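You operate a simulated robot arm through the tools that you are given. There is no shell and no other tool.

You run a simulated robot arm. Do the job below in one go: nothing can be reset, and whatever is moved stays where it is left.

JOB
Swap the mounted plug for the other white plug and run one cycle.
Fine: the old plug goes in the red tray; clamp the new one and shut the guard before the run. Where these are worked on the way, their far stop is far enough and under half their travel is too little: red clamp.

The check looks at the end state, three seconds after you hand in, the way a careful person would. Anything else that was tipped, shoved, dropped, spilled or broken makes it a failure.

ROBOT AND FRAMES
A 6-joint arm with a fingered hand, fixed in place. Base frame: the origin is at the foot of the arm, x ahead of it, y to its left, z up; the work surface is at about z = 89. Lengths are in cm, angles in degrees, forces in N, time in s.
With the tool pointing down near the work surface it reaches from about 46 to 94 cm from the base axis. Its first joint turns from -166.0 to 166.0 degrees. Payload 5 kg.
Tool frame: the origin (TCP) lies between the finger pads and is the grasp point; the fingertips stand 4.3 cm ahead of it; z points along the fingers, y is the line along which they close. The gripper opens to 14.4 cm. The gripper's body begins 5 cm behind the TCP. The gripper is a hand of 5 fingers: y runs from the thumb to the fingers, the wrist lies at [-2.1, -13.3, -23.3] in the tool frame, and closing takes about 1.5 s.
Orientation is told as [roll, pitch, yaw] about the base's x, y, z axes, in that order, counted from this pose: with the fingers straight down and the wrist toward the robot, the tool's x, y and z point along [0, 1, 0], [1, 0, 0] and [0, 0, -1] of the base frame.

CONTROLS
- The arm moves only by the tool servo_tool. Its arguments are lists of equal length, an entry for each row: "claw": the gripper command, from -1 (shut) to 1 (fully open), values between in proportion; "travel": the shift along the tool's x, y, z in cm, a list of three; "rot": the turn, a rotation vector about the tool's x, y, z in degrees, a list of three. In form: {"claw": [claw, ...], "travel": [[dx, dy, dz], ...], "rot": [[rx, ry, rz], ...]}. A call has 1 to 20 rows; each row is the pose to reach, as a shift and turn from the pose commanded when the call began, along the tool's axes at that moment. Each row takes 0.2 s and may step no farther than 5 cm and 8.6 degrees from the row before; otherwise, or with a gripper value out of range, the whole call is refused. A pose out of reach is approached as far as the arm can. The call stops where the force on the tool passes 80 N (or 10 N more than at its start, if that is more) or the arm is blocked; 0.2 s more then pass. The fingers move at their own pace (about 7.2 cm/s each) and stop on an object; they squeeze with about 22 N. The grip force told is the motor's: it shows also when the fingers shut on nothing. Time passes only in rows, and 0.2 s behind the last, so rows that repeat a pose let the fingers close. The reply holds the time, the measured pose of the TCP, the force on the tool along the base axes, the opening and the grip force, in the units named above and with some noise, with the torque about the TCP (base axes, N m) and any sound that the robot's microphone picked up.
- Cameras (640 x 400 px; columns grow to the right, rows downward): "scene" is fixed at [22.17, 50.1, 163.53]; the picture's right is [-0.75, -0.66, 0.00], its down [-0.41, 0.47, -0.78] and it looks along [0.52, -0.58, -0.62] (base axes); focal length 332 px, centre (320, 200). "wrist" rides on the gripper at [8.6, -10.8, -16.8] in the tool frame; the picture's right is [-0.80, 0.28, -0.53], its down [-0.54, -0.73, 0.42] and it looks along [-0.27, 0.63, 0.73] (tool axes); focal length 275 px, centre (320, 200). There is no depth. A picture from a camera that has moved, and an enlarged one, comes with that camera's place and axes in the base frame and with its lens.
- camera(camera): a new picture of that camera. The clock stands still meanwhile.
- raise_lower(by): slides the trunk up (or, below 0, down) by that many cm; the arm rides with it, the base frame stays. It gives what a move gives, with no picture.
- hand_shape(shape): the hand has 5 fingers and takes this shape, open, in about a second: jaw (thumb against the fingers, like two jaws); tri (thumb and two fingers); tip (a fingertip pinch); poke (one finger out to press); point (the index stretched); flat (the hand flat); cup (the hand cupped); fist (a fist). The gripper value then closes the fingers along that shape, each until it touches; the sizes above hold for jaw. It gives what a move gives, with no picture.
- zoom(camera, box): a new picture of the part [left, top, right, bottom] of that camera's present view, enlarged. The clock stands still meanwhile.
- close_job(): hands the job in; it is judged then, once.

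Nothing tells you positions but the pictures and the camera data. Unless the task says otherwise, let go and move clear before handing in.

The tools are called after "Call:" by a JSON object that holds its "name" and its "arguments". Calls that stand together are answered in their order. servo_tool: Moves the arm, as the interface text tells. Its arguments: {"type":"object","properties":{"claw":{"type":"array","items":{"type":"number"}},"travel":{"type":"array","items":{"type":"array","items":{"type":"number"}}},"rot":{"type":"array","items":{"type":"array","items":{"type":"number"}}}},"required":["claw","travel","rot"]} The other tools are called the same way: raise_lower (by) slides the trunk up or down; hand_shape (shape) gives the hand a shape; camera (camera) takes a picture; zoom (camera, box) takes an enlarged picture of a part of a camera's view; close_job () hands the job in.

At the start:

```text
time_s: 0.0
position: [57.3, -19.54, 124.45]
ee_rot: [0.0, 0.1, 0.1]
contact_force: [0.3, 1.4, 0.4]
ft_torque: [-0.01, -0.02, 0.02]
grip_width: 14.36
grasp_force: 0.0
shape: jaw
trunk travel left (down, up): [-45.0, 14.0]
```

scene: 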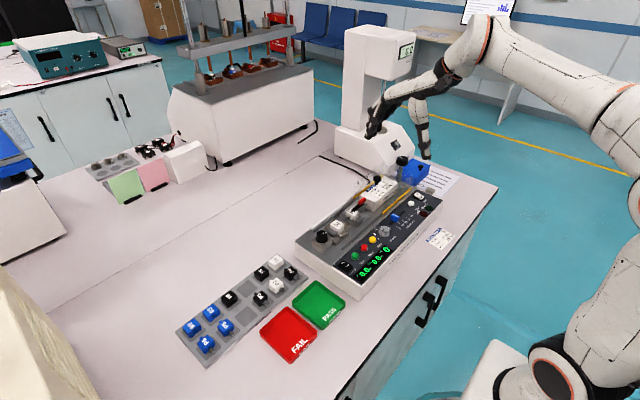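
wrist: 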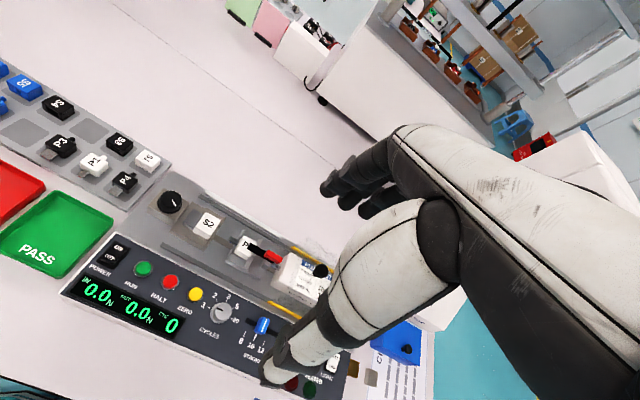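

I see a bench with a tester (panel with a display, buttons, a fixture strip behind it), a plug rack, and red and green trays. I'll zoom in to read the details before moving anything.

Call:
{"name": "zoom", "arguments": {"camera": "scene", "box": [290, 160, 470, 300]}}

Call:
{"name": "zoom", "arguments": {"camera": "scene", "box": [170, 240, 360, 370]}}

Call:
{"name": "zoom", "arguments": {"camera": "wrist", "box": [60, 180, 440, 400]}}

Call:
{"name": "zoom", "arguments": {"camera": "wrist", "box": [0, 50, 240, 270]}}

```text
2.86 times, centred on (380, 230) of scene
camera zoom: at [22.17, 50.1, 163.53], right [-0.75, -0.66, 0.0], down [-0.41, 0.47, -0.78], along [0.52, -0.58, -0.62], focal length 948 px, centre (149, 114)
```

zoom: 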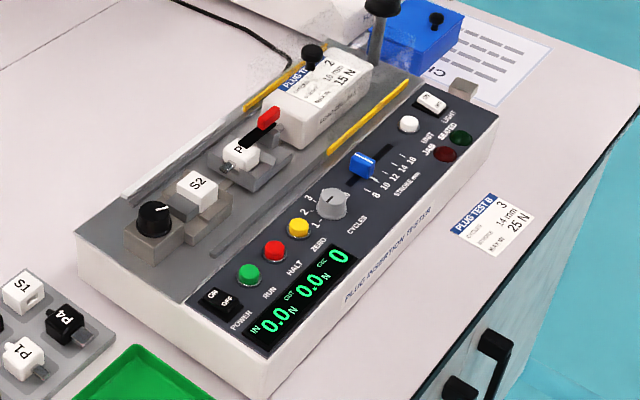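

```text
3.08 times, centred on (265, 305) of scene
camera zoom: at [22.17, 50.1, 163.53], right [-0.75, -0.66, 0.0], down [-0.41, 0.47, -0.78], along [0.52, -0.58, -0.62], focal length 1021 px, centre (489, -123)
```

zoom: 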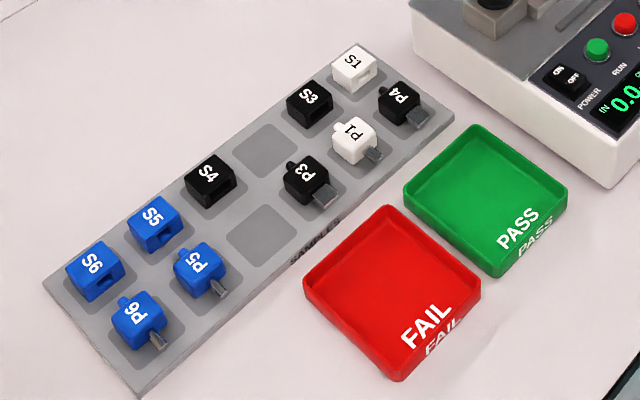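

```text
1.68 times, centred on (250, 290) of wrist
camera zoom: at [46.43, -10.92, 141.25], right [0.28, -0.8, 0.53], down [-0.73, -0.54, -0.42], along [0.63, -0.27, -0.73], focal length 464 px, centre (438, 48)
```

zoom: 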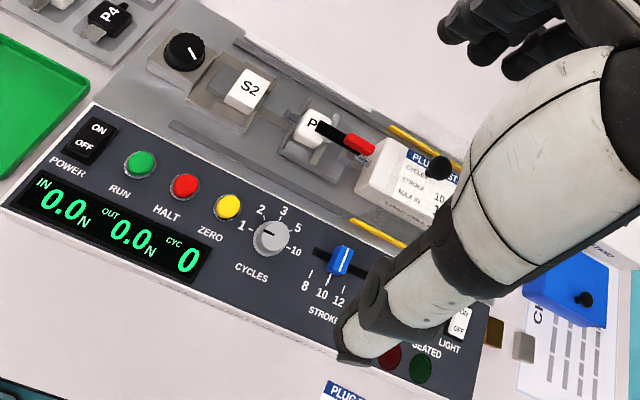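

```text
1.82 times, centred on (120, 160) of wrist
camera zoom: at [46.43, -10.92, 141.25], right [0.28, -0.8, 0.53], down [-0.73, -0.54, -0.42], along [0.63, -0.27, -0.73], focal length 500 px, centre (684, 273)
```

zoom: 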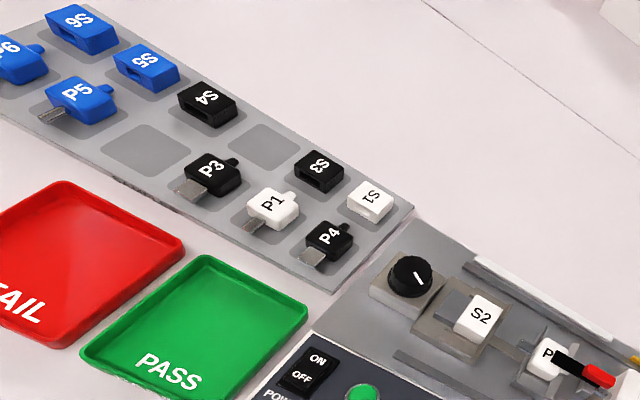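

The tester has socket S2 and plug P2 (white) mounted, with a red-handled clamp over the plug, and P1 is the other white plug in the rack. I'll look closer at the clamp, guard, knobs and labels.

Call:
{"name": "zoom", "arguments": {"camera": "scene", "box": [340, 165, 420, 235]}}

Call:
{"name": "zoom", "arguments": {"camera": "scene", "box": [310, 205, 400, 285]}}

Call:
{"name": "zoom", "arguments": {"camera": "wrist", "box": [140, 180, 340, 300]}}

Call:
{"name": "zoom", "arguments": {"camera": "scene", "box": [380, 150, 470, 250]}}

Call:
{"name": "zoom", "arguments": {"camera": "wrist", "box": [180, 270, 300, 350]}}

```text
5.71 times, centred on (380, 200) of scene
camera zoom: at [22.17, 50.1, 163.53], right [-0.75, -0.66, 0.0], down [-0.41, 0.47, -0.78], along [0.52, -0.58, -0.62], focal length 1895 px, centre (-23, 200)
```

zoom: 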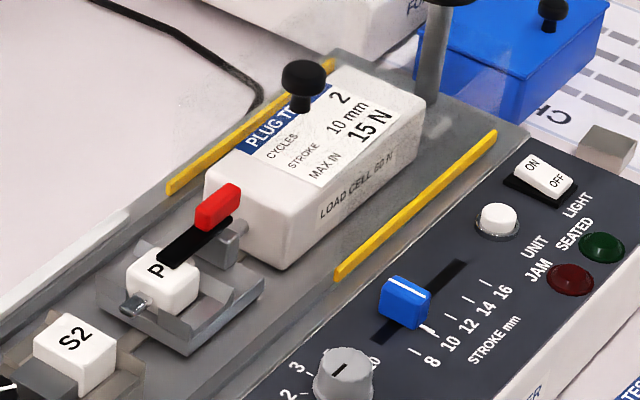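

```text
5.00 times, centred on (355, 245) of scene
camera zoom: at [22.17, 50.1, 163.53], right [-0.75, -0.66, 0.0], down [-0.41, 0.47, -0.78], along [0.52, -0.58, -0.62], focal length 1658 px, centre (145, -25)
```

zoom: 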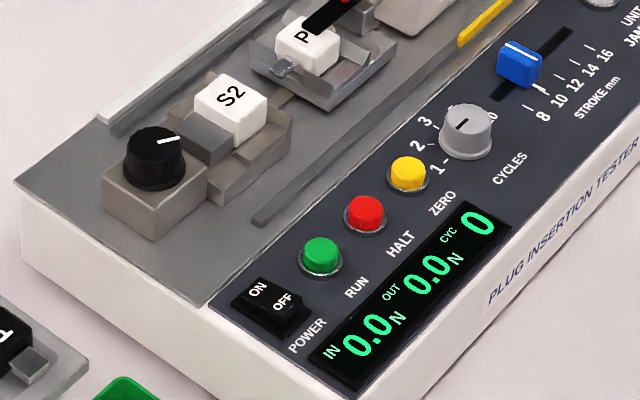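

```text
3.20 times, centred on (240, 240) of wrist
camera zoom: at [46.43, -10.92, 141.25], right [0.28, -0.8, 0.53], down [-0.73, -0.54, -0.42], along [0.63, -0.27, -0.73], focal length 881 px, centre (576, 72)
```

zoom: 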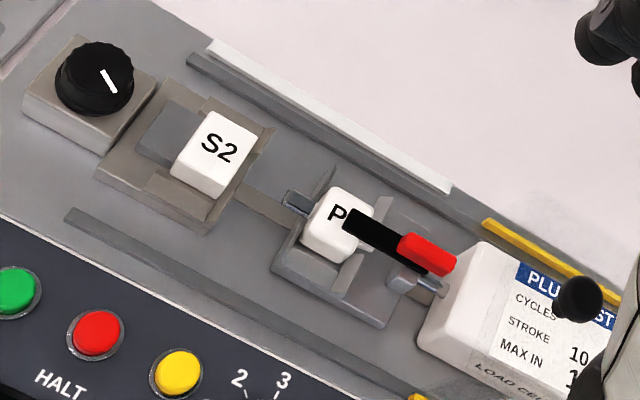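

```text
4.00 times, centred on (425, 200) of scene
camera zoom: at [22.17, 50.1, 163.53], right [-0.75, -0.66, 0.0], down [-0.41, 0.47, -0.78], along [0.52, -0.58, -0.62], focal length 1327 px, centre (-100, 200)
```

zoom: 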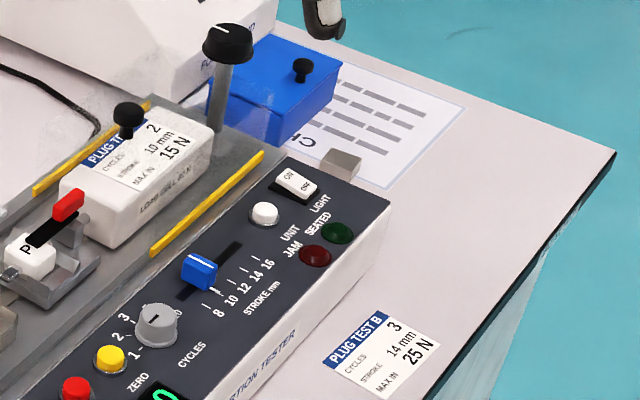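

```text
5.00 times, centred on (240, 310) of wrist
camera zoom: at [46.43, -10.92, 141.25], right [0.28, -0.8, 0.53], down [-0.73, -0.54, -0.42], along [0.63, -0.27, -0.73], focal length 1376 px, centre (720, -350)
```

zoom: 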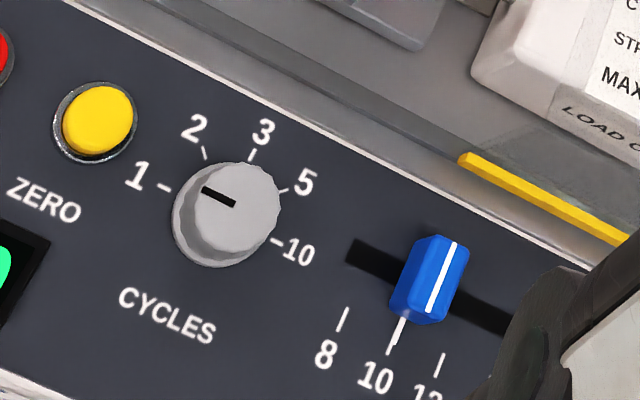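

I need a closer look at the clamp lever and its pivot, the clear guard with the black knob, and the rack plugs before touching anything.

Call:
{"name": "zoom", "arguments": {"camera": "wrist", "box": [215, 220, 295, 270]}}

Call:
{"name": "zoom", "arguments": {"camera": "scene", "box": [340, 185, 390, 225]}}

Call:
{"name": "zoom", "arguments": {"camera": "scene", "box": [250, 245, 310, 300]}}

Call:
{"name": "zoom", "arguments": {"camera": "wrist", "box": [230, 220, 390, 320]}}

Call:
{"name": "zoom", "arguments": {"camera": "wrist", "box": [40, 110, 170, 210]}}

```text
8.00 times, centred on (255, 245) of wrist
camera zoom: at [46.43, -10.92, 141.25], right [0.28, -0.8, 0.53], down [-0.73, -0.54, -0.42], along [0.63, -0.27, -0.73], focal length 2202 px, centre (840, -160)
```

zoom: 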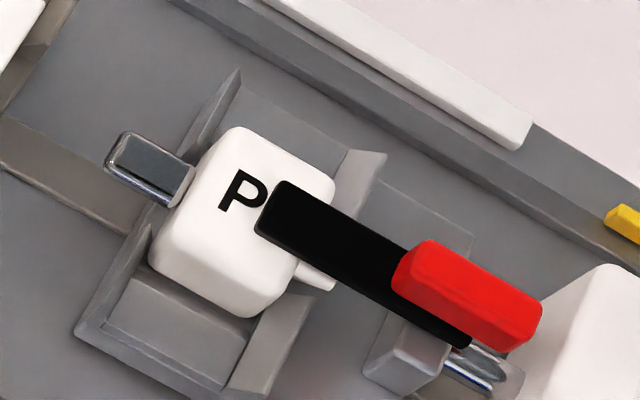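

```text
10.00 times, centred on (365, 205) of scene
camera zoom: at [22.17, 50.1, 163.53], right [-0.75, -0.66, 0.0], down [-0.41, 0.47, -0.78], along [0.52, -0.58, -0.62], focal length 3317 px, centre (-130, 150)
```

zoom: 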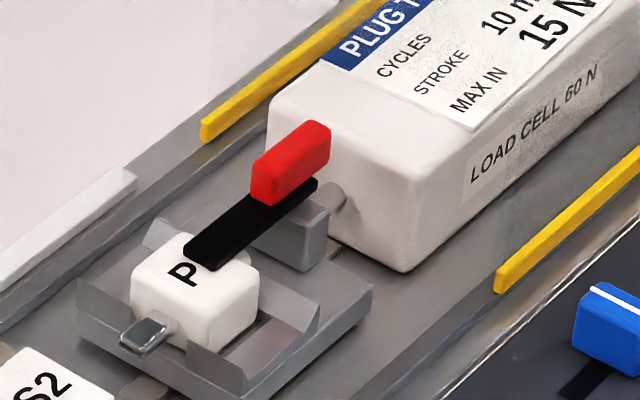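

```text
7.27 times, centred on (280, 272) of scene
camera zoom: at [22.17, 50.1, 163.53], right [-0.75, -0.66, 0.0], down [-0.41, 0.47, -0.78], along [0.52, -0.58, -0.62], focal length 2412 px, centre (611, -327)
```

zoom: 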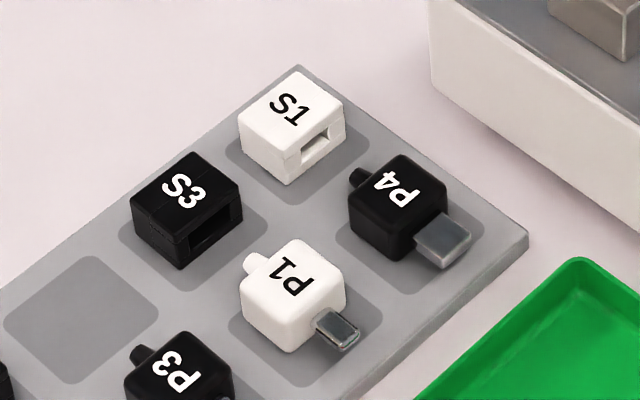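

```text
4.00 times, centred on (310, 270) of wrist
camera zoom: at [46.43, -10.92, 141.25], right [0.28, -0.8, 0.53], down [-0.73, -0.54, -0.42], along [0.63, -0.27, -0.73], focal length 1101 px, centre (360, -80)
```

zoom: 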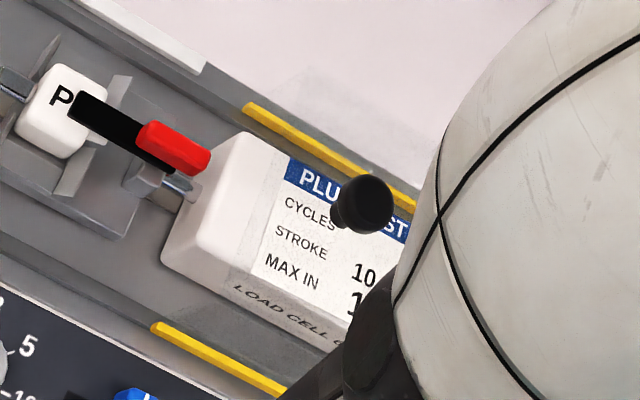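

```text
4.00 times, centred on (105, 160) of wrist
camera zoom: at [46.43, -10.92, 141.25], right [0.28, -0.8, 0.53], down [-0.73, -0.54, -0.42], along [0.63, -0.27, -0.73], focal length 1101 px, centre (1180, 360)
```

zoom: 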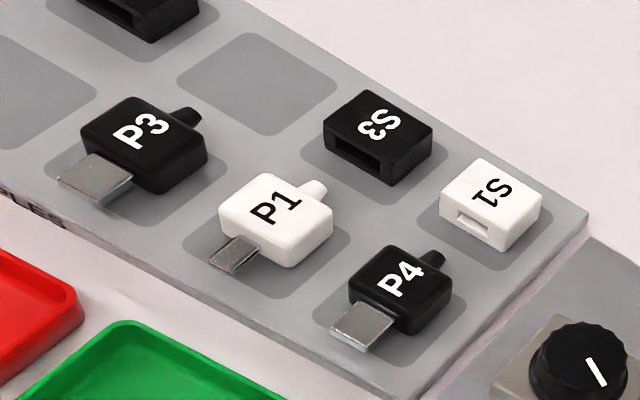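

The clamp is a black lever over the plug with a red grip near its pivot block. The clear guard, with yellow edges and a black knob, is parked at the load-cell end. I'll look at the hand itself and its shapes before choosing how to work these.

Call:
{"name": "zoom", "arguments": {"camera": "scene", "box": [350, 80, 470, 180]}}

Call:
{"name": "hand_shape", "arguments": {"shape": "tip"}}

Call:
{"name": "zoom", "arguments": {"camera": "scene", "box": [350, 80, 470, 180]}}

Call:
{"name": "camera", "arguments": {"camera": "wrist"}}

```text
4.00 times, centred on (410, 130) of scene
camera zoom: at [22.17, 50.1, 163.53], right [-0.75, -0.66, 0.0], down [-0.41, 0.47, -0.78], along [0.52, -0.58, -0.62], focal length 1327 px, centre (-40, 480)
```

zoom: 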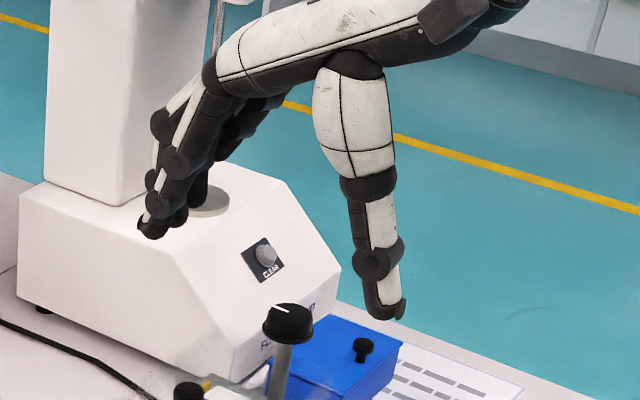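

```text
time_s: 0.9
position: [57.41, -19.55, 124.55]
ee_rot: [-0.1, 0.1, 0.1]
contact_force: [0.3, -0.5, 0.1]
ft_torque: [0.0, 0.03, -0.01]
grip_width: 14.35
grasp_force: 0.1
shape: tip
trunk travel left (down, up): [-45.0, 14.0]
```

```text
4.00 times, centred on (410, 130) of scene
camera zoom: at [22.17, 50.1, 163.53], right [-0.75, -0.66, 0.0], down [-0.41, 0.47, -0.78], along [0.52, -0.58, -0.62], focal length 1327 px, centre (-40, 480)
```

zoom: 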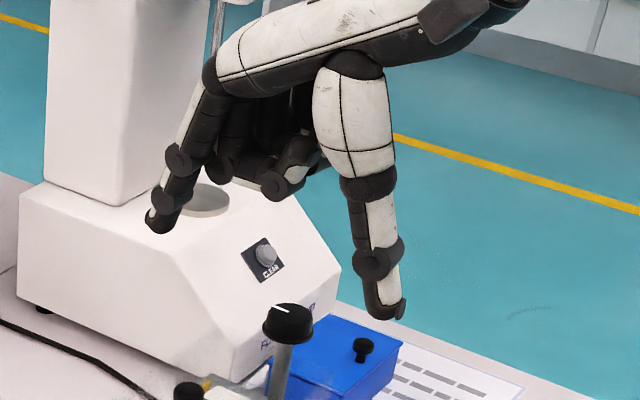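

```text
taken
camera wrist: at [46.42, -10.91, 141.26], right [0.28, -0.8, 0.53], down [-0.73, -0.54, -0.42], along [0.63, -0.27, -0.73], focal length 275 px, centre (320, 200)
```

wrist: 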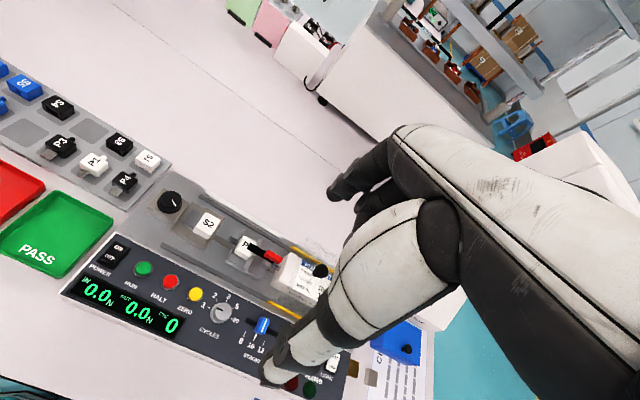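

Tip shape gives a two-finger pinch, which suits plugs about 3 cm across. I'll close it in the air to learn where the fingertips meet relative to the TCP.

Call:
{"name": "servo_tool", "arguments": {"claw": [-0.6, -0.6, -0.6, -0.6, -0.6, -0.6, -0.6, -0.6], "travel": [[0, 0, 0], [0, 0, 0], [0, 0, 0], [0, 0, 0], [0, 0, 0], [0, 0, 0], [0, 0, 0], [0, 0, 0]], "rot": [[0, 0, 0], [0, 0, 0], [0, 0, 0], [0, 0, 0], [0, 0, 0], [0, 0, 0], [0, 0, 0], [0, 0, 0]]}}

Call:
{"name": "zoom", "arguments": {"camera": "scene", "box": [350, 80, 470, 180]}}

Call:
{"name": "camera", "arguments": {"camera": "wrist"}}

```text
time_s: 2.7
position: [57.33, -19.6, 124.53]
ee_rot: [0.0, 0.0, 0.0]
contact_force: [0.8, -0.4, 0.3]
ft_torque: [0.01, -0.01, -0.02]
grip_width: 2.95
grasp_force: 0.1
shape: tip
trunk travel left (down, up): [-45.0, 14.0]
```

```text
4.00 times, centred on (410, 130) of scene
camera zoom: at [22.17, 50.1, 163.53], right [-0.75, -0.66, 0.0], down [-0.41, 0.47, -0.78], along [0.52, -0.58, -0.62], focal length 1327 px, centre (-40, 480)
```

zoom: 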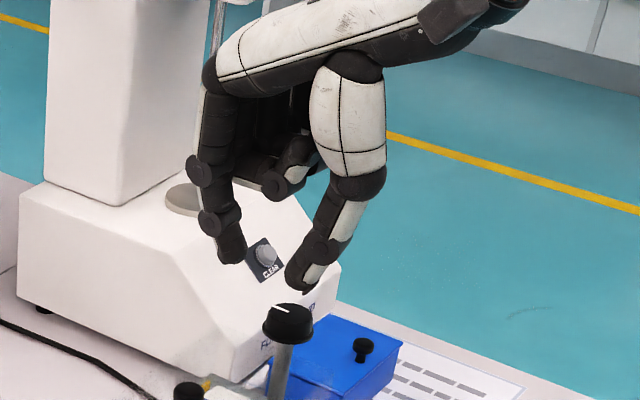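

```text
taken
camera wrist: at [46.43, -10.91, 141.25], right [0.28, -0.8, 0.53], down [-0.73, -0.54, -0.42], along [0.63, -0.27, -0.73], focal length 275 px, centre (320, 200)
```

wrist: 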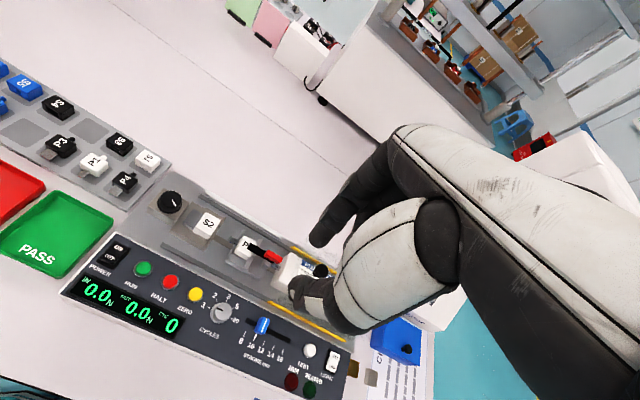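

The fingertips meet about 4.3 cm below the TCP, as stated. Now I'll zoom tightly on the plug nest and the clamp block from both cameras to get exact geometry.

Call:
{"name": "zoom", "arguments": {"camera": "scene", "box": [346, 195, 378, 226]}}

Call:
{"name": "zoom", "arguments": {"camera": "wrist", "box": [220, 225, 270, 265]}}

Call:
{"name": "zoom", "arguments": {"camera": "wrist", "box": [245, 235, 305, 285]}}

Call:
{"name": "zoom", "arguments": {"camera": "scene", "box": [360, 165, 430, 215]}}

```text
12.90 times, centred on (362, 210) of scene
camera zoom: at [22.17, 50.1, 163.53], right [-0.75, -0.66, 0.0], down [-0.41, 0.47, -0.78], along [0.52, -0.58, -0.62], focal length 4280 px, centre (-222, 64)
```

zoom: 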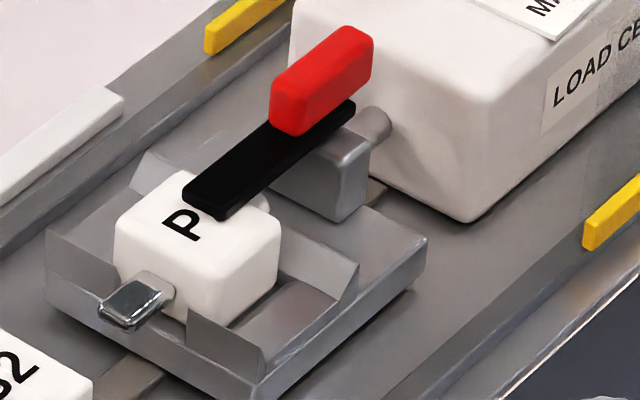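

```text
10.00 times, centred on (245, 245) of wrist
camera zoom: at [46.43, -10.91, 141.25], right [0.28, -0.8, 0.53], down [-0.73, -0.54, -0.42], along [0.63, -0.27, -0.73], focal length 2753 px, centre (1070, -250)
```

zoom: 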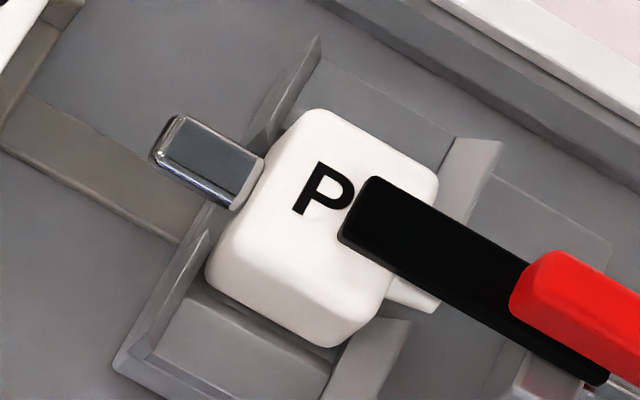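

```text
8.00 times, centred on (275, 260) of wrist
camera zoom: at [46.43, -10.91, 141.25], right [0.28, -0.8, 0.53], down [-0.73, -0.54, -0.42], along [0.63, -0.27, -0.73], focal length 2202 px, centre (680, -280)
```

zoom: 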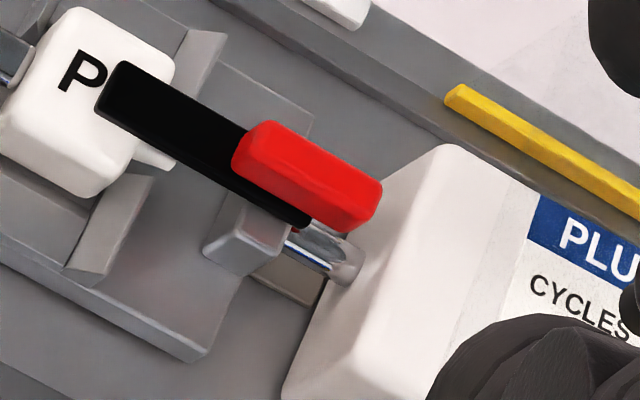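

```text
8.00 times, centred on (395, 190) of scene
camera zoom: at [22.17, 50.1, 163.53], right [-0.75, -0.66, 0.0], down [-0.41, 0.47, -0.78], along [0.52, -0.58, -0.62], focal length 2654 px, centre (-280, 280)
```

zoom: 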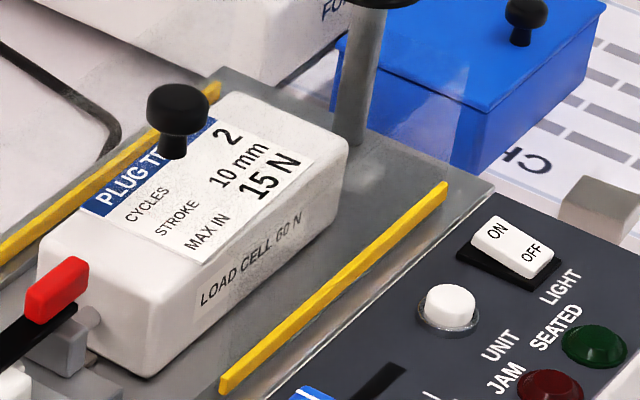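

P2's top is near (68.3, -18.3, 93.2), the red grip near (68.3, -23.3, 95), and the guard knob near (68.4, -31.5, 99.5). Before touching the clamp I want to understand how it pivots, so I'll zoom in further.

Call:
{"name": "zoom", "arguments": {"camera": "scene", "box": [362, 196, 378, 212]}}

Call:
{"name": "zoom", "arguments": {"camera": "wrist", "box": [262, 245, 292, 267]}}

```text
16.00 times, centred on (370, 204) of scene
camera zoom: at [22.17, 50.1, 163.53], right [-0.75, -0.66, 0.0], down [-0.41, 0.47, -0.78], along [0.52, -0.58, -0.62], focal length 5307 px, centre (-480, 136)
```

zoom: 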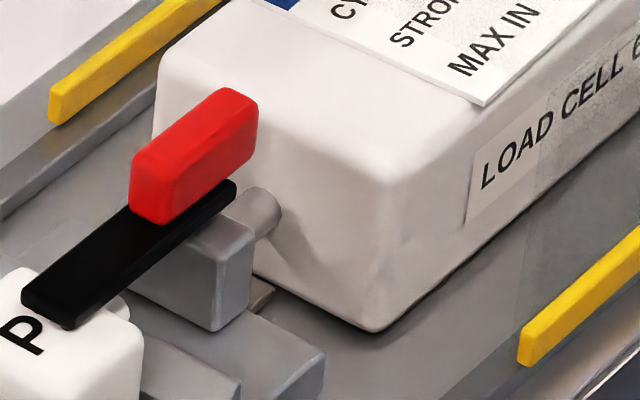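

```text
16.00 times, centred on (277, 256) of wrist
camera zoom: at [46.43, -10.91, 141.25], right [0.28, -0.8, 0.53], down [-0.73, -0.54, -0.42], along [0.63, -0.27, -0.73], focal length 4404 px, centre (1008, -696)
```

zoom: 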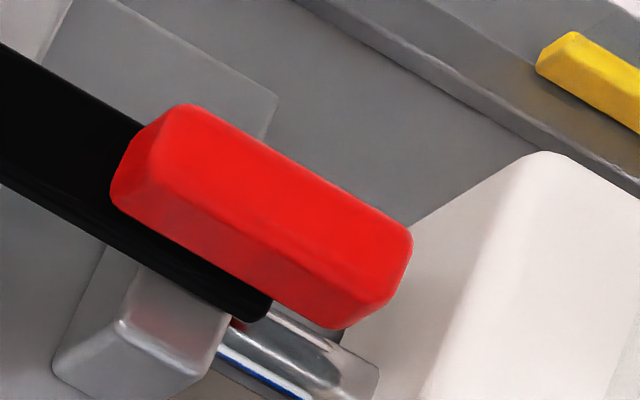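

The lever lies on top of the plug and the guard front is around y = -28, top z ≈ 97. I'll tilt the hand 20° so the curled fingers stay above the guard, and come in above the lever with a 4 cm gap.

Call:
{"name": "servo_tool", "arguments": {"claw": [-0.44, -0.44, -0.44, -0.44, -0.44, -0.44, -0.44, -0.44, -0.44, -0.44, -0.44, -0.44], "travel": [[0, 1.1, 2.2], [0, 2.2, 4.4], [-0.05, 3.3, 6.6], [-0.1, 4.4, 8.8], [-0.1, 5.5, 11], [-0.1, 6.6, 13.2], [-0.15, 7.7, 15.4], [-0.15, 8.8, 17.6], [-0.2, 9.9, 19.8], [-0.23, 10.97, 22.0], [-0.23, 10.97, 22.0], [-0.23, 10.97, 22.0]], "rot": [[0, -2, 0], [0, -4, 0], [0, -6, 0], [0, -8, 0], [0, -10, 0], [0, -12, 0], [0, -14, 0], [0, -16, 0], [0, -18, 0], [0, -20, 0], [0, -20, 0], [0, -20, 0]]}}

Call:
{"name": "camera", "arguments": {"camera": "scene"}}

Call:
{"name": "zoom", "arguments": {"camera": "scene", "box": [330, 140, 430, 220]}}

Call:
{"name": "camera", "arguments": {"camera": "wrist"}}

```text
time_s: 5.3
position: [68.32, -19.7, 102.09]
ee_rot: [-20.0, 0.1, 0.0]
contact_force: [-0.1, -0.2, 0.3]
ft_torque: [0.0, 0.03, 0.01]
grip_width: 3.98
grasp_force: 0.0
shape: tip
trunk travel left (down, up): [-45.0, 14.0]
```

```text
taken
```

scene: 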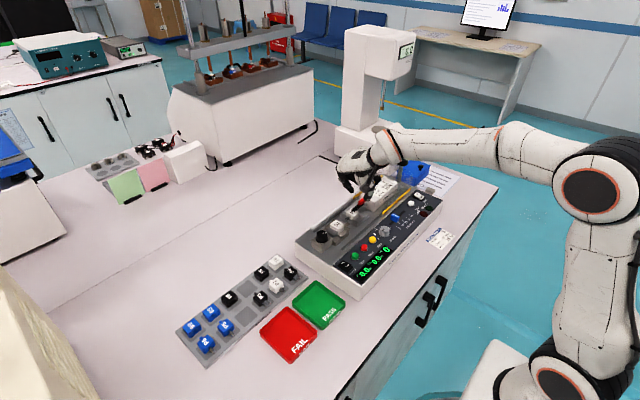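

```text
5.00 times, centred on (380, 180) of scene
camera zoom: at [22.17, 50.1, 163.53], right [-0.75, -0.66, 0.0], down [-0.41, 0.47, -0.78], along [0.52, -0.58, -0.62], focal length 1658 px, centre (20, 300)
```

zoom: 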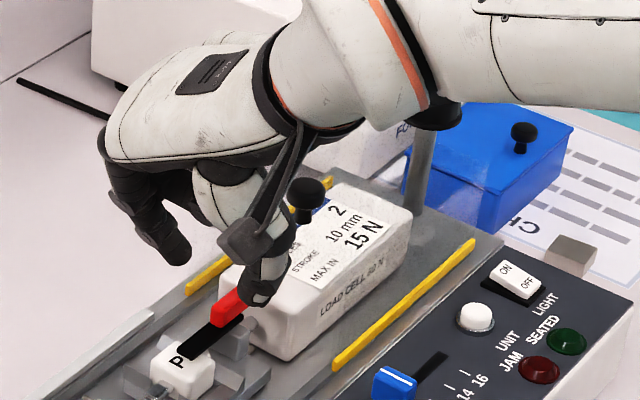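

```text
taken
camera wrist: at [57.44, -6.02, 114.9], right [0.28, -0.57, 0.77], down [-0.73, -0.65, -0.21], along [0.63, -0.5, -0.6], focal length 275 px, centre (320, 200)
```

wrist: 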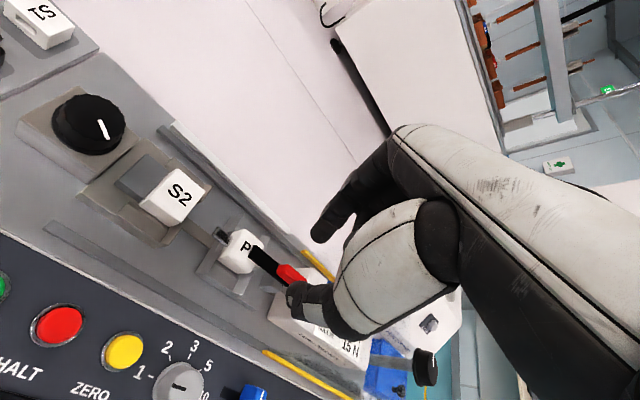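

The fingertips are right where predicted, straddling the lever line. I'll descend about 4.9 cm so the tips flank the black bar just ahead of the red grip.

Call:
{"name": "servo_tool", "arguments": {"claw": [-0.44, -0.44, -0.44, -0.44, -0.44, -0.44], "travel": [[0.34, 0, 0.94], [0.68, 0, 1.88], [1.03, 0, 2.82], [1.37, 0, 3.76], [1.68, 0, 4.61], [1.68, 0, 4.61]], "rot": [[0, 0, 0], [0, 0, 0], [0, 0, 0], [0, 0, 0], [0, 0, 0], [0, 0, 0]]}}

Call:
{"name": "zoom", "arguments": {"camera": "scene", "box": [335, 170, 395, 220]}}

Call:
{"name": "zoom", "arguments": {"camera": "wrist", "box": [190, 180, 410, 340]}}

```text
time_s: 6.7
position: [68.44, -19.8, 97.52]
ee_rot: [-19.9, 0.0, 0.0]
contact_force: [-1.0, -0.2, 0.5]
ft_torque: [-0.01, 0.01, -0.01]
grip_width: 4.0
grasp_force: 0.1
shape: tip
trunk travel left (down, up): [-45.0, 14.0]
```

```text
8.00 times, centred on (365, 195) of scene
camera zoom: at [22.17, 50.1, 163.53], right [-0.75, -0.66, 0.0], down [-0.41, 0.47, -0.78], along [0.52, -0.58, -0.62], focal length 2654 px, centre (-40, 240)
```

zoom: 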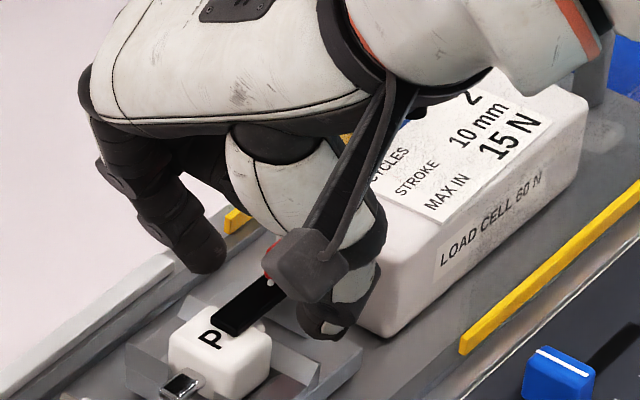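

```text
2.50 times, centred on (300, 260) of wrist
camera zoom: at [57.48, -5.96, 110.31], right [0.28, -0.57, 0.77], down [-0.73, -0.65, -0.21], along [0.63, -0.5, -0.6], focal length 688 px, centre (370, 50)
```

zoom: 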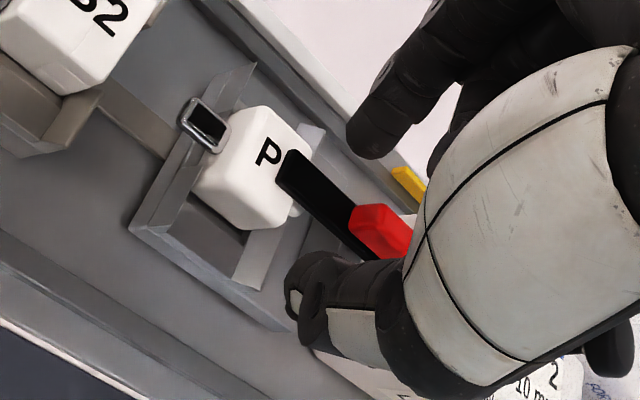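

The tips bracket the bar. I'll go 0.6 cm lower for a firmer purchase, then close on it.

Call:
{"name": "servo_tool", "arguments": {"claw": [-0.44, -0.44, -0.55, -0.65, -0.75, -0.85, -1, -1, -1, -1], "travel": [[0.1, 0, 0.28], [0.2, 0, 0.56], [0.2, 0, 0.56], [0.2, 0, 0.56], [0.2, 0, 0.56], [0.2, 0, 0.56], [0.2, 0, 0.56], [0.2, 0, 0.56], [0.2, 0, 0.56], [0.2, 0, 0.56]], "rot": [[0, 0, 0], [0, 0, 0], [0, 0, 0], [0, 0, 0], [0, 0, 0], [0, 0, 0], [0, 0, 0], [0, 0, 0], [0, 0, 0], [0, 0, 0]]}}

Call:
{"name": "zoom", "arguments": {"camera": "scene", "box": [335, 170, 395, 220]}}

Call:
{"name": "zoom", "arguments": {"camera": "wrist", "box": [190, 180, 410, 340]}}

```text
time_s: 8.9
position: [68.52, -19.72, 96.99]
ee_rot: [-19.9, 0.0, 0.0]
contact_force: [3.0, -0.5, 8.1]
ft_torque: [-0.12, -0.11, -0.02]
grip_width: 0.73
grasp_force: 22.8
shape: tip
trunk travel left (down, up): [-45.0, 14.0]
```

```text
8.00 times, centred on (365, 195) of scene
camera zoom: at [22.17, 50.1, 163.53], right [-0.75, -0.66, 0.0], down [-0.41, 0.47, -0.78], along [0.52, -0.58, -0.62], focal length 2654 px, centre (-40, 240)
```

zoom: 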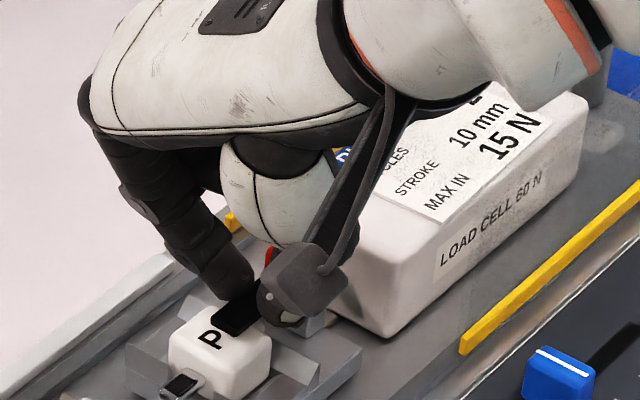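

```text
2.50 times, centred on (300, 260) of wrist
camera zoom: at [57.43, -5.93, 109.79], right [0.28, -0.57, 0.78], down [-0.73, -0.65, -0.21], along [0.63, -0.5, -0.59], focal length 688 px, centre (370, 50)
```

zoom: 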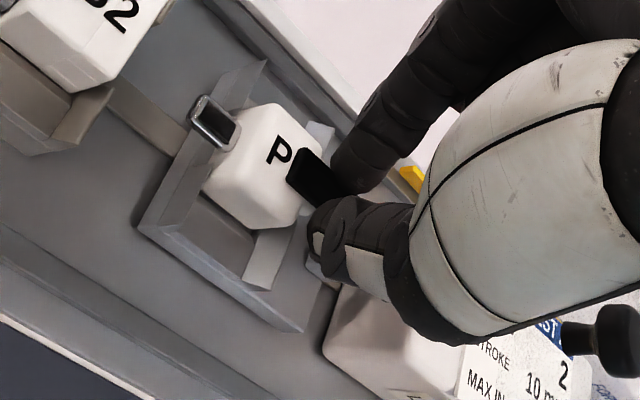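

The grip holds on something 0.7 cm wide, which is the bar. I'll try a gentle lift of 0.6 cm to test whether it hinges upward.

Call:
{"name": "servo_tool", "arguments": {"claw": [-1, -1, -1, -1], "travel": [[-0.07, 0, -0.19], [-0.14, 0, -0.38], [-0.2, 0, -0.56], [-0.2, 0, -0.56]], "rot": [[0, 0, 0], [0, 0, 0], [0, 0, 0], [0, 0, 0]]}}

Call:
{"name": "zoom", "arguments": {"camera": "scene", "box": [335, 170, 395, 220]}}

Call:
{"name": "zoom", "arguments": {"camera": "wrist", "box": [190, 180, 410, 340]}}

```text
time_s: 9.9
position: [68.35, -19.82, 97.54]
ee_rot: [-20.0, 0.1, 0.0]
contact_force: [1.1, 0.8, 1.1]
ft_torque: [0.01, -0.05, 0.01]
grip_width: 0.73
grasp_force: 22.4
shape: tip
trunk travel left (down, up): [-45.0, 14.0]
```

```text
8.00 times, centred on (365, 195) of scene
camera zoom: at [22.17, 50.1, 163.53], right [-0.75, -0.66, 0.0], down [-0.41, 0.47, -0.78], along [0.52, -0.58, -0.62], focal length 2654 px, centre (-40, 240)
```

zoom: 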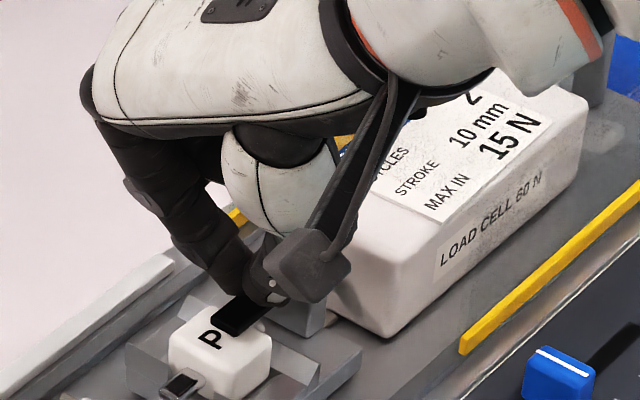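

```text
2.50 times, centred on (300, 260) of wrist
camera zoom: at [57.41, -5.98, 110.32], right [0.28, -0.57, 0.77], down [-0.73, -0.65, -0.21], along [0.63, -0.5, -0.6], focal length 688 px, centre (370, 50)
```

zoom: 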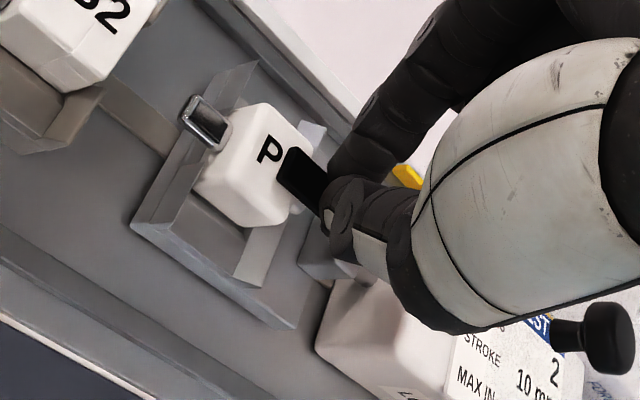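

The fingers closed just above the bar: width 0.73 and about 8 N upward, so they were resting on it and the bar never moved. I'll open, shift back over the red grip, and pinch that instead.

Call:
{"name": "servo_tool", "arguments": {"claw": [-0.8, -0.58, -0.58, -0.58, -0.58, -0.58, -0.58, -0.58], "travel": [[0, 0, 0], [0, 0, 0], [0, 0, 0], [-0.7, 0, 0.25], [-1.47, 0, 0.53], [-1.33, 0, 0.91], [-1.33, 0, 0.91], [-1.33, 0, 0.91]], "rot": [[0, 0, 0], [0, 0, 0], [0, 0, 0], [0, 0, 0], [0, 0, 0], [0, 0, 0], [0, 0, 0], [0, 0, 0]]}}

Call:
{"name": "zoom", "arguments": {"camera": "scene", "box": [335, 170, 395, 220]}}

Call:
{"name": "zoom", "arguments": {"camera": "wrist", "box": [190, 180, 410, 340]}}

```text
time_s: 11.7
position: [68.27, -21.31, 97.16]
ee_rot: [-20.0, 0.1, 0.0]
contact_force: [0.3, 0.0, -0.2]
ft_torque: [0.0, 0.0, 0.0]
grip_width: 2.97
grasp_force: 0.0
shape: tip
trunk travel left (down, up): [-45.0, 14.0]
```

```text
8.00 times, centred on (365, 195) of scene
camera zoom: at [22.17, 50.1, 163.53], right [-0.75, -0.66, 0.0], down [-0.41, 0.47, -0.78], along [0.52, -0.58, -0.62], focal length 2654 px, centre (-40, 240)
```

zoom: 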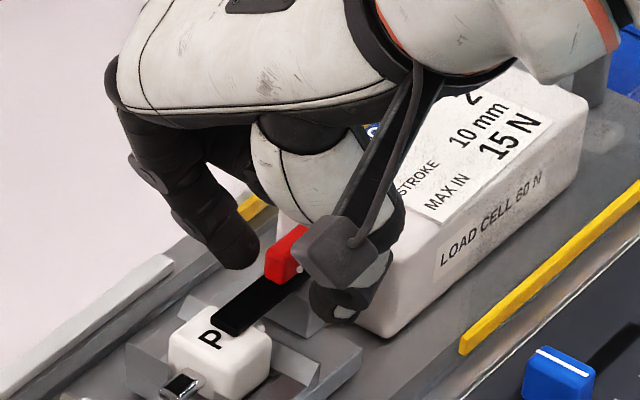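

```text
2.50 times, centred on (300, 260) of wrist
camera zoom: at [57.39, -7.46, 109.98], right [0.28, -0.57, 0.77], down [-0.73, -0.65, -0.21], along [0.63, -0.5, -0.6], focal length 688 px, centre (370, 50)
```

zoom: 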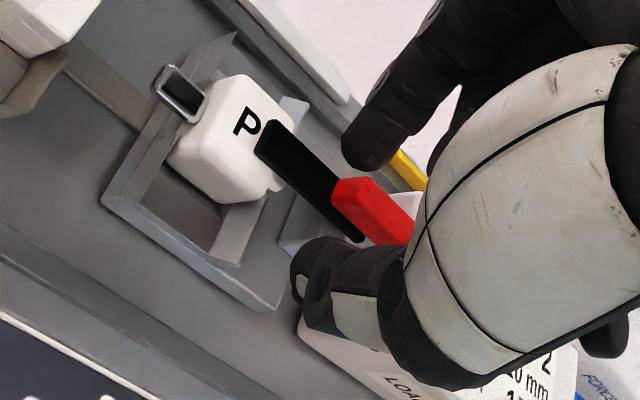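

The thumb and index now sit on either side of the red grip. I'll close on it.

Call:
{"name": "servo_tool", "arguments": {"claw": [-0.7, -0.8, -0.9, -1, -1, -1, -1], "travel": [[0, 0, 0], [0, 0, 0], [0, 0, 0], [0, 0, 0], [0, 0, 0], [0, 0, 0], [0, 0, 0]], "rot": [[0, 0, 0], [0, 0, 0], [0, 0, 0], [0, 0, 0], [0, 0, 0], [0, 0, 0], [0, 0, 0]]}}

Call:
{"name": "zoom", "arguments": {"camera": "scene", "box": [335, 170, 395, 220]}}

Call:
{"name": "zoom", "arguments": {"camera": "wrist", "box": [190, 180, 410, 340]}}

```text
time_s: 13.3
position: [68.26, -21.3, 97.17]
ee_rot: [-20.0, 0.0, 0.0]
contact_force: [2.2, -1.3, 1.7]
ft_torque: [-0.03, -0.2, 0.03]
grip_width: 0.5
grasp_force: 22.0
shape: tip
trunk travel left (down, up): [-45.0, 14.0]
```

```text
8.00 times, centred on (365, 195) of scene
camera zoom: at [22.17, 50.1, 163.53], right [-0.75, -0.66, 0.0], down [-0.41, 0.47, -0.78], along [0.52, -0.58, -0.62], focal length 2654 px, centre (-40, 240)
```

zoom: 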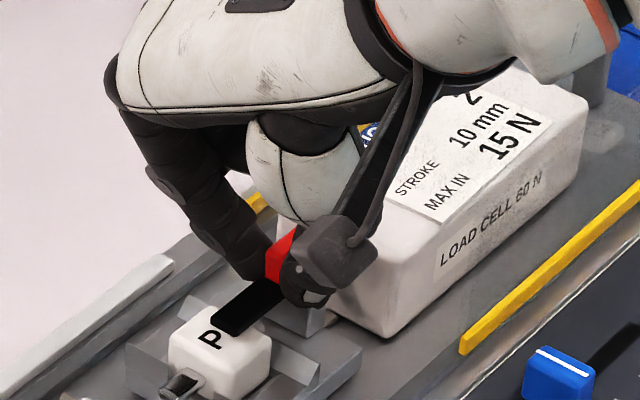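

```text
2.50 times, centred on (300, 260) of wrist
camera zoom: at [57.41, -7.46, 109.99], right [0.28, -0.57, 0.77], down [-0.73, -0.65, -0.21], along [0.63, -0.5, -0.6], focal length 688 px, centre (370, 50)
```

zoom: 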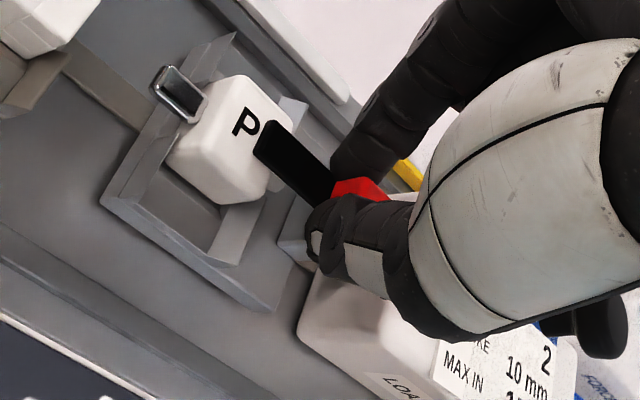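

The red grip is held between thumb and index. Now a small lift, watching force and the bar.

Call:
{"name": "servo_tool", "arguments": {"claw": [-1, -1, -1, -1], "travel": [[-0.05, 0, -0.14], [-0.1, 0, -0.28], [-0.17, 0, -0.47], [-0.17, 0, -0.47]], "rot": [[0, 0, 0], [0, 0, 0], [0, 0, 0], [0, 0, 0]]}}

Call:
{"name": "zoom", "arguments": {"camera": "scene", "box": [335, 170, 395, 220]}}

Call:
{"name": "zoom", "arguments": {"camera": "wrist", "box": [190, 180, 410, 340]}}

```text
time_s: 14.3
position: [68.32, -21.44, 97.46]
ee_rot: [-19.9, 0.3, -0.1]
contact_force: [4.6, 0.5, -17.6]
ft_torque: [0.2, -0.19, 0.07]
grip_width: 0.47
grasp_force: 22.0
shape: tip
trunk travel left (down, up): [-45.0, 14.0]
```

```text
8.00 times, centred on (365, 195) of scene
camera zoom: at [22.17, 50.1, 163.53], right [-0.75, -0.66, 0.0], down [-0.41, 0.47, -0.78], along [0.52, -0.58, -0.62], focal length 2654 px, centre (-40, 240)
```

zoom: 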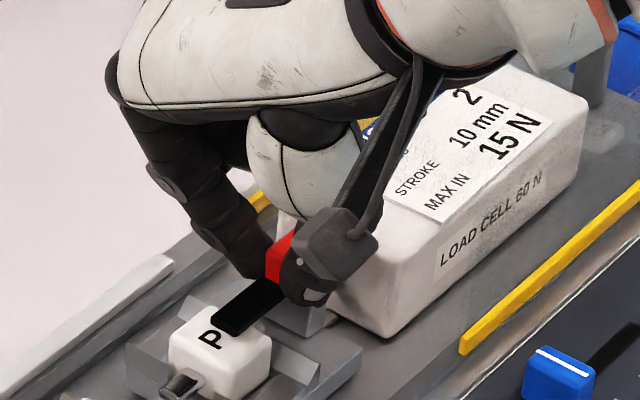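

```text
2.50 times, centred on (300, 260) of wrist
camera zoom: at [57.47, -7.54, 110.2], right [0.29, -0.57, 0.77], down [-0.73, -0.65, -0.21], along [0.62, -0.5, -0.6], focal length 688 px, centre (370, 50)
```

zoom: 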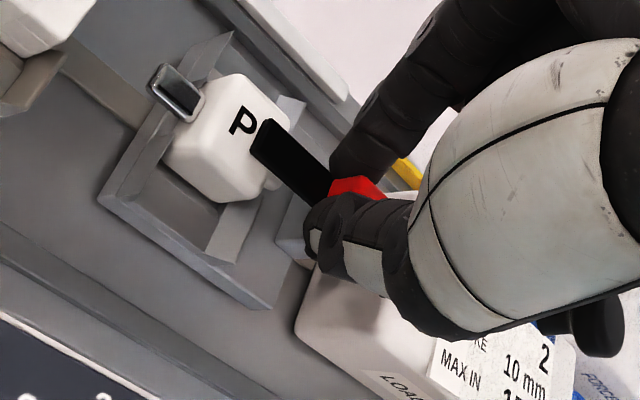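

Lifting gives about 18 N of resistance and the bar doesn't tip up. The 2.4 cm gap behind the grip suggests it may slide back instead. I'll relax the lift and pull gently toward the load cell.

Call:
{"name": "servo_tool", "arguments": {"claw": [-1, -1, -1, -1, -1], "travel": [[0.17, 0, 0.47], [0.17, 0, 0.47], [-0.02, 0, 0.54], [-0.2, 0, 0.6], [-0.2, 0, 0.6]], "rot": [[0, 0, 0], [0, 0, 0], [0, 0, 0], [0, 0, 0], [0, 0, 0]]}}

Call:
{"name": "zoom", "arguments": {"camera": "scene", "box": [335, 170, 395, 220]}}

Call:
{"name": "zoom", "arguments": {"camera": "wrist", "box": [190, 180, 410, 340]}}

```text
time_s: 15.5
position: [68.35, -21.45, 97.27]
ee_rot: [-19.9, -0.1, 0.1]
contact_force: [3.4, 15.5, 0.6]
ft_torque: [0.48, -0.13, 0.11]
grip_width: 0.5
grasp_force: 22.7
shape: tip
trunk travel left (down, up): [-45.0, 14.0]
```

```text
8.00 times, centred on (365, 195) of scene
camera zoom: at [22.17, 50.1, 163.53], right [-0.75, -0.66, 0.0], down [-0.41, 0.47, -0.78], along [0.52, -0.58, -0.62], focal length 2654 px, centre (-40, 240)
```

zoom: 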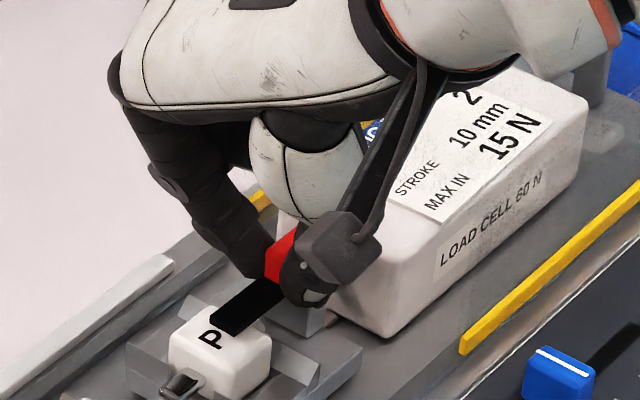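

```text
2.50 times, centred on (300, 260) of wrist
camera zoom: at [57.39, -7.67, 110.03], right [0.28, -0.57, 0.77], down [-0.73, -0.65, -0.21], along [0.63, -0.5, -0.6], focal length 688 px, centre (370, 50)
```

zoom: 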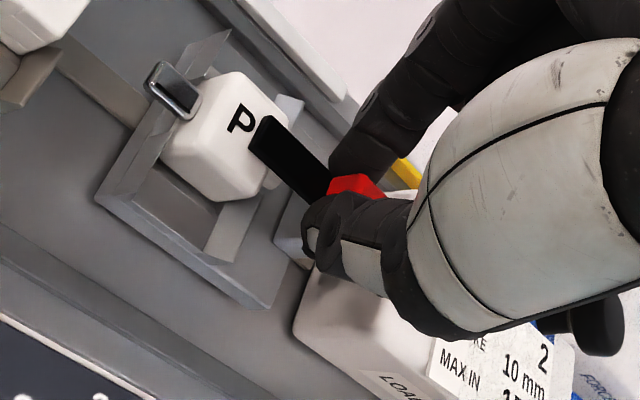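

Pulling back also meets resistance, 15 N with no motion. I'll relax that and try a small twist about the vertical through the pivot block, in case it's a swing clamp.

Call:
{"name": "servo_tool", "arguments": {"claw": [-1, -1, -1, -1, -1], "travel": [[0.38, 0, -0.14], [0.37, -0.09, -0.13], [0.36, -0.18, -0.13], [0.36, -0.27, -0.13], [0.36, -0.27, -0.13]], "rot": [[0, 0, 0], [-0.68, 0, -1.88], [-1.37, 0, -3.76], [-2.05, 0, -5.64], [-2.05, 0, -5.64]]}}

Call:
{"name": "zoom", "arguments": {"camera": "scene", "box": [335, 170, 395, 220]}}

Call:
{"name": "zoom", "arguments": {"camera": "wrist", "box": [190, 180, 410, 340]}}

```text
time_s: 16.7
position: [68.14, -21.25, 97.16]
ee_rot: [-20.1, -0.2, 6.0]
contact_force: [9.9, 0.8, 5.7]
ft_torque: [-0.01, -0.41, 0.06]
grip_width: 0.51
grasp_force: 22.8
shape: tip
trunk travel left (down, up): [-45.0, 14.0]
```

```text
8.00 times, centred on (365, 195) of scene
camera zoom: at [22.17, 50.1, 163.53], right [-0.75, -0.66, 0.0], down [-0.41, 0.47, -0.78], along [0.52, -0.58, -0.62], focal length 2654 px, centre (-40, 240)
```

zoom: 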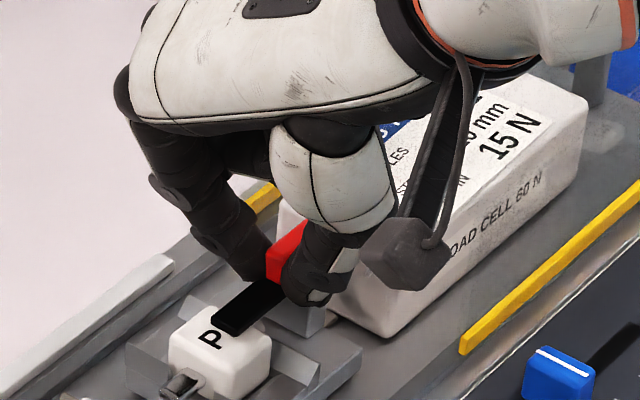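

```text
2.50 times, centred on (300, 260) of wrist
camera zoom: at [55.75, -8.76, 109.97], right [0.34, -0.53, 0.78], down [-0.65, -0.73, -0.21], along [0.68, -0.43, -0.59], focal length 688 px, centre (370, 50)
```

zoom: 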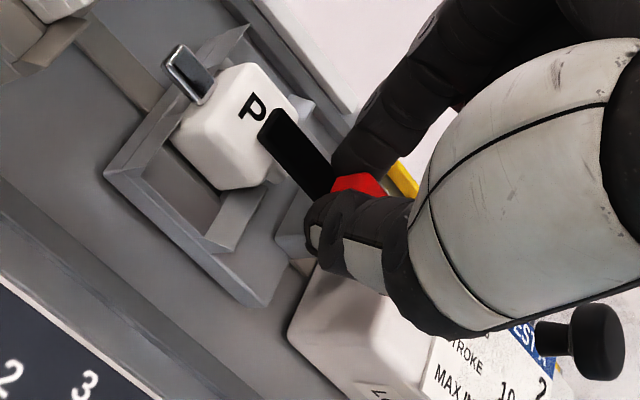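

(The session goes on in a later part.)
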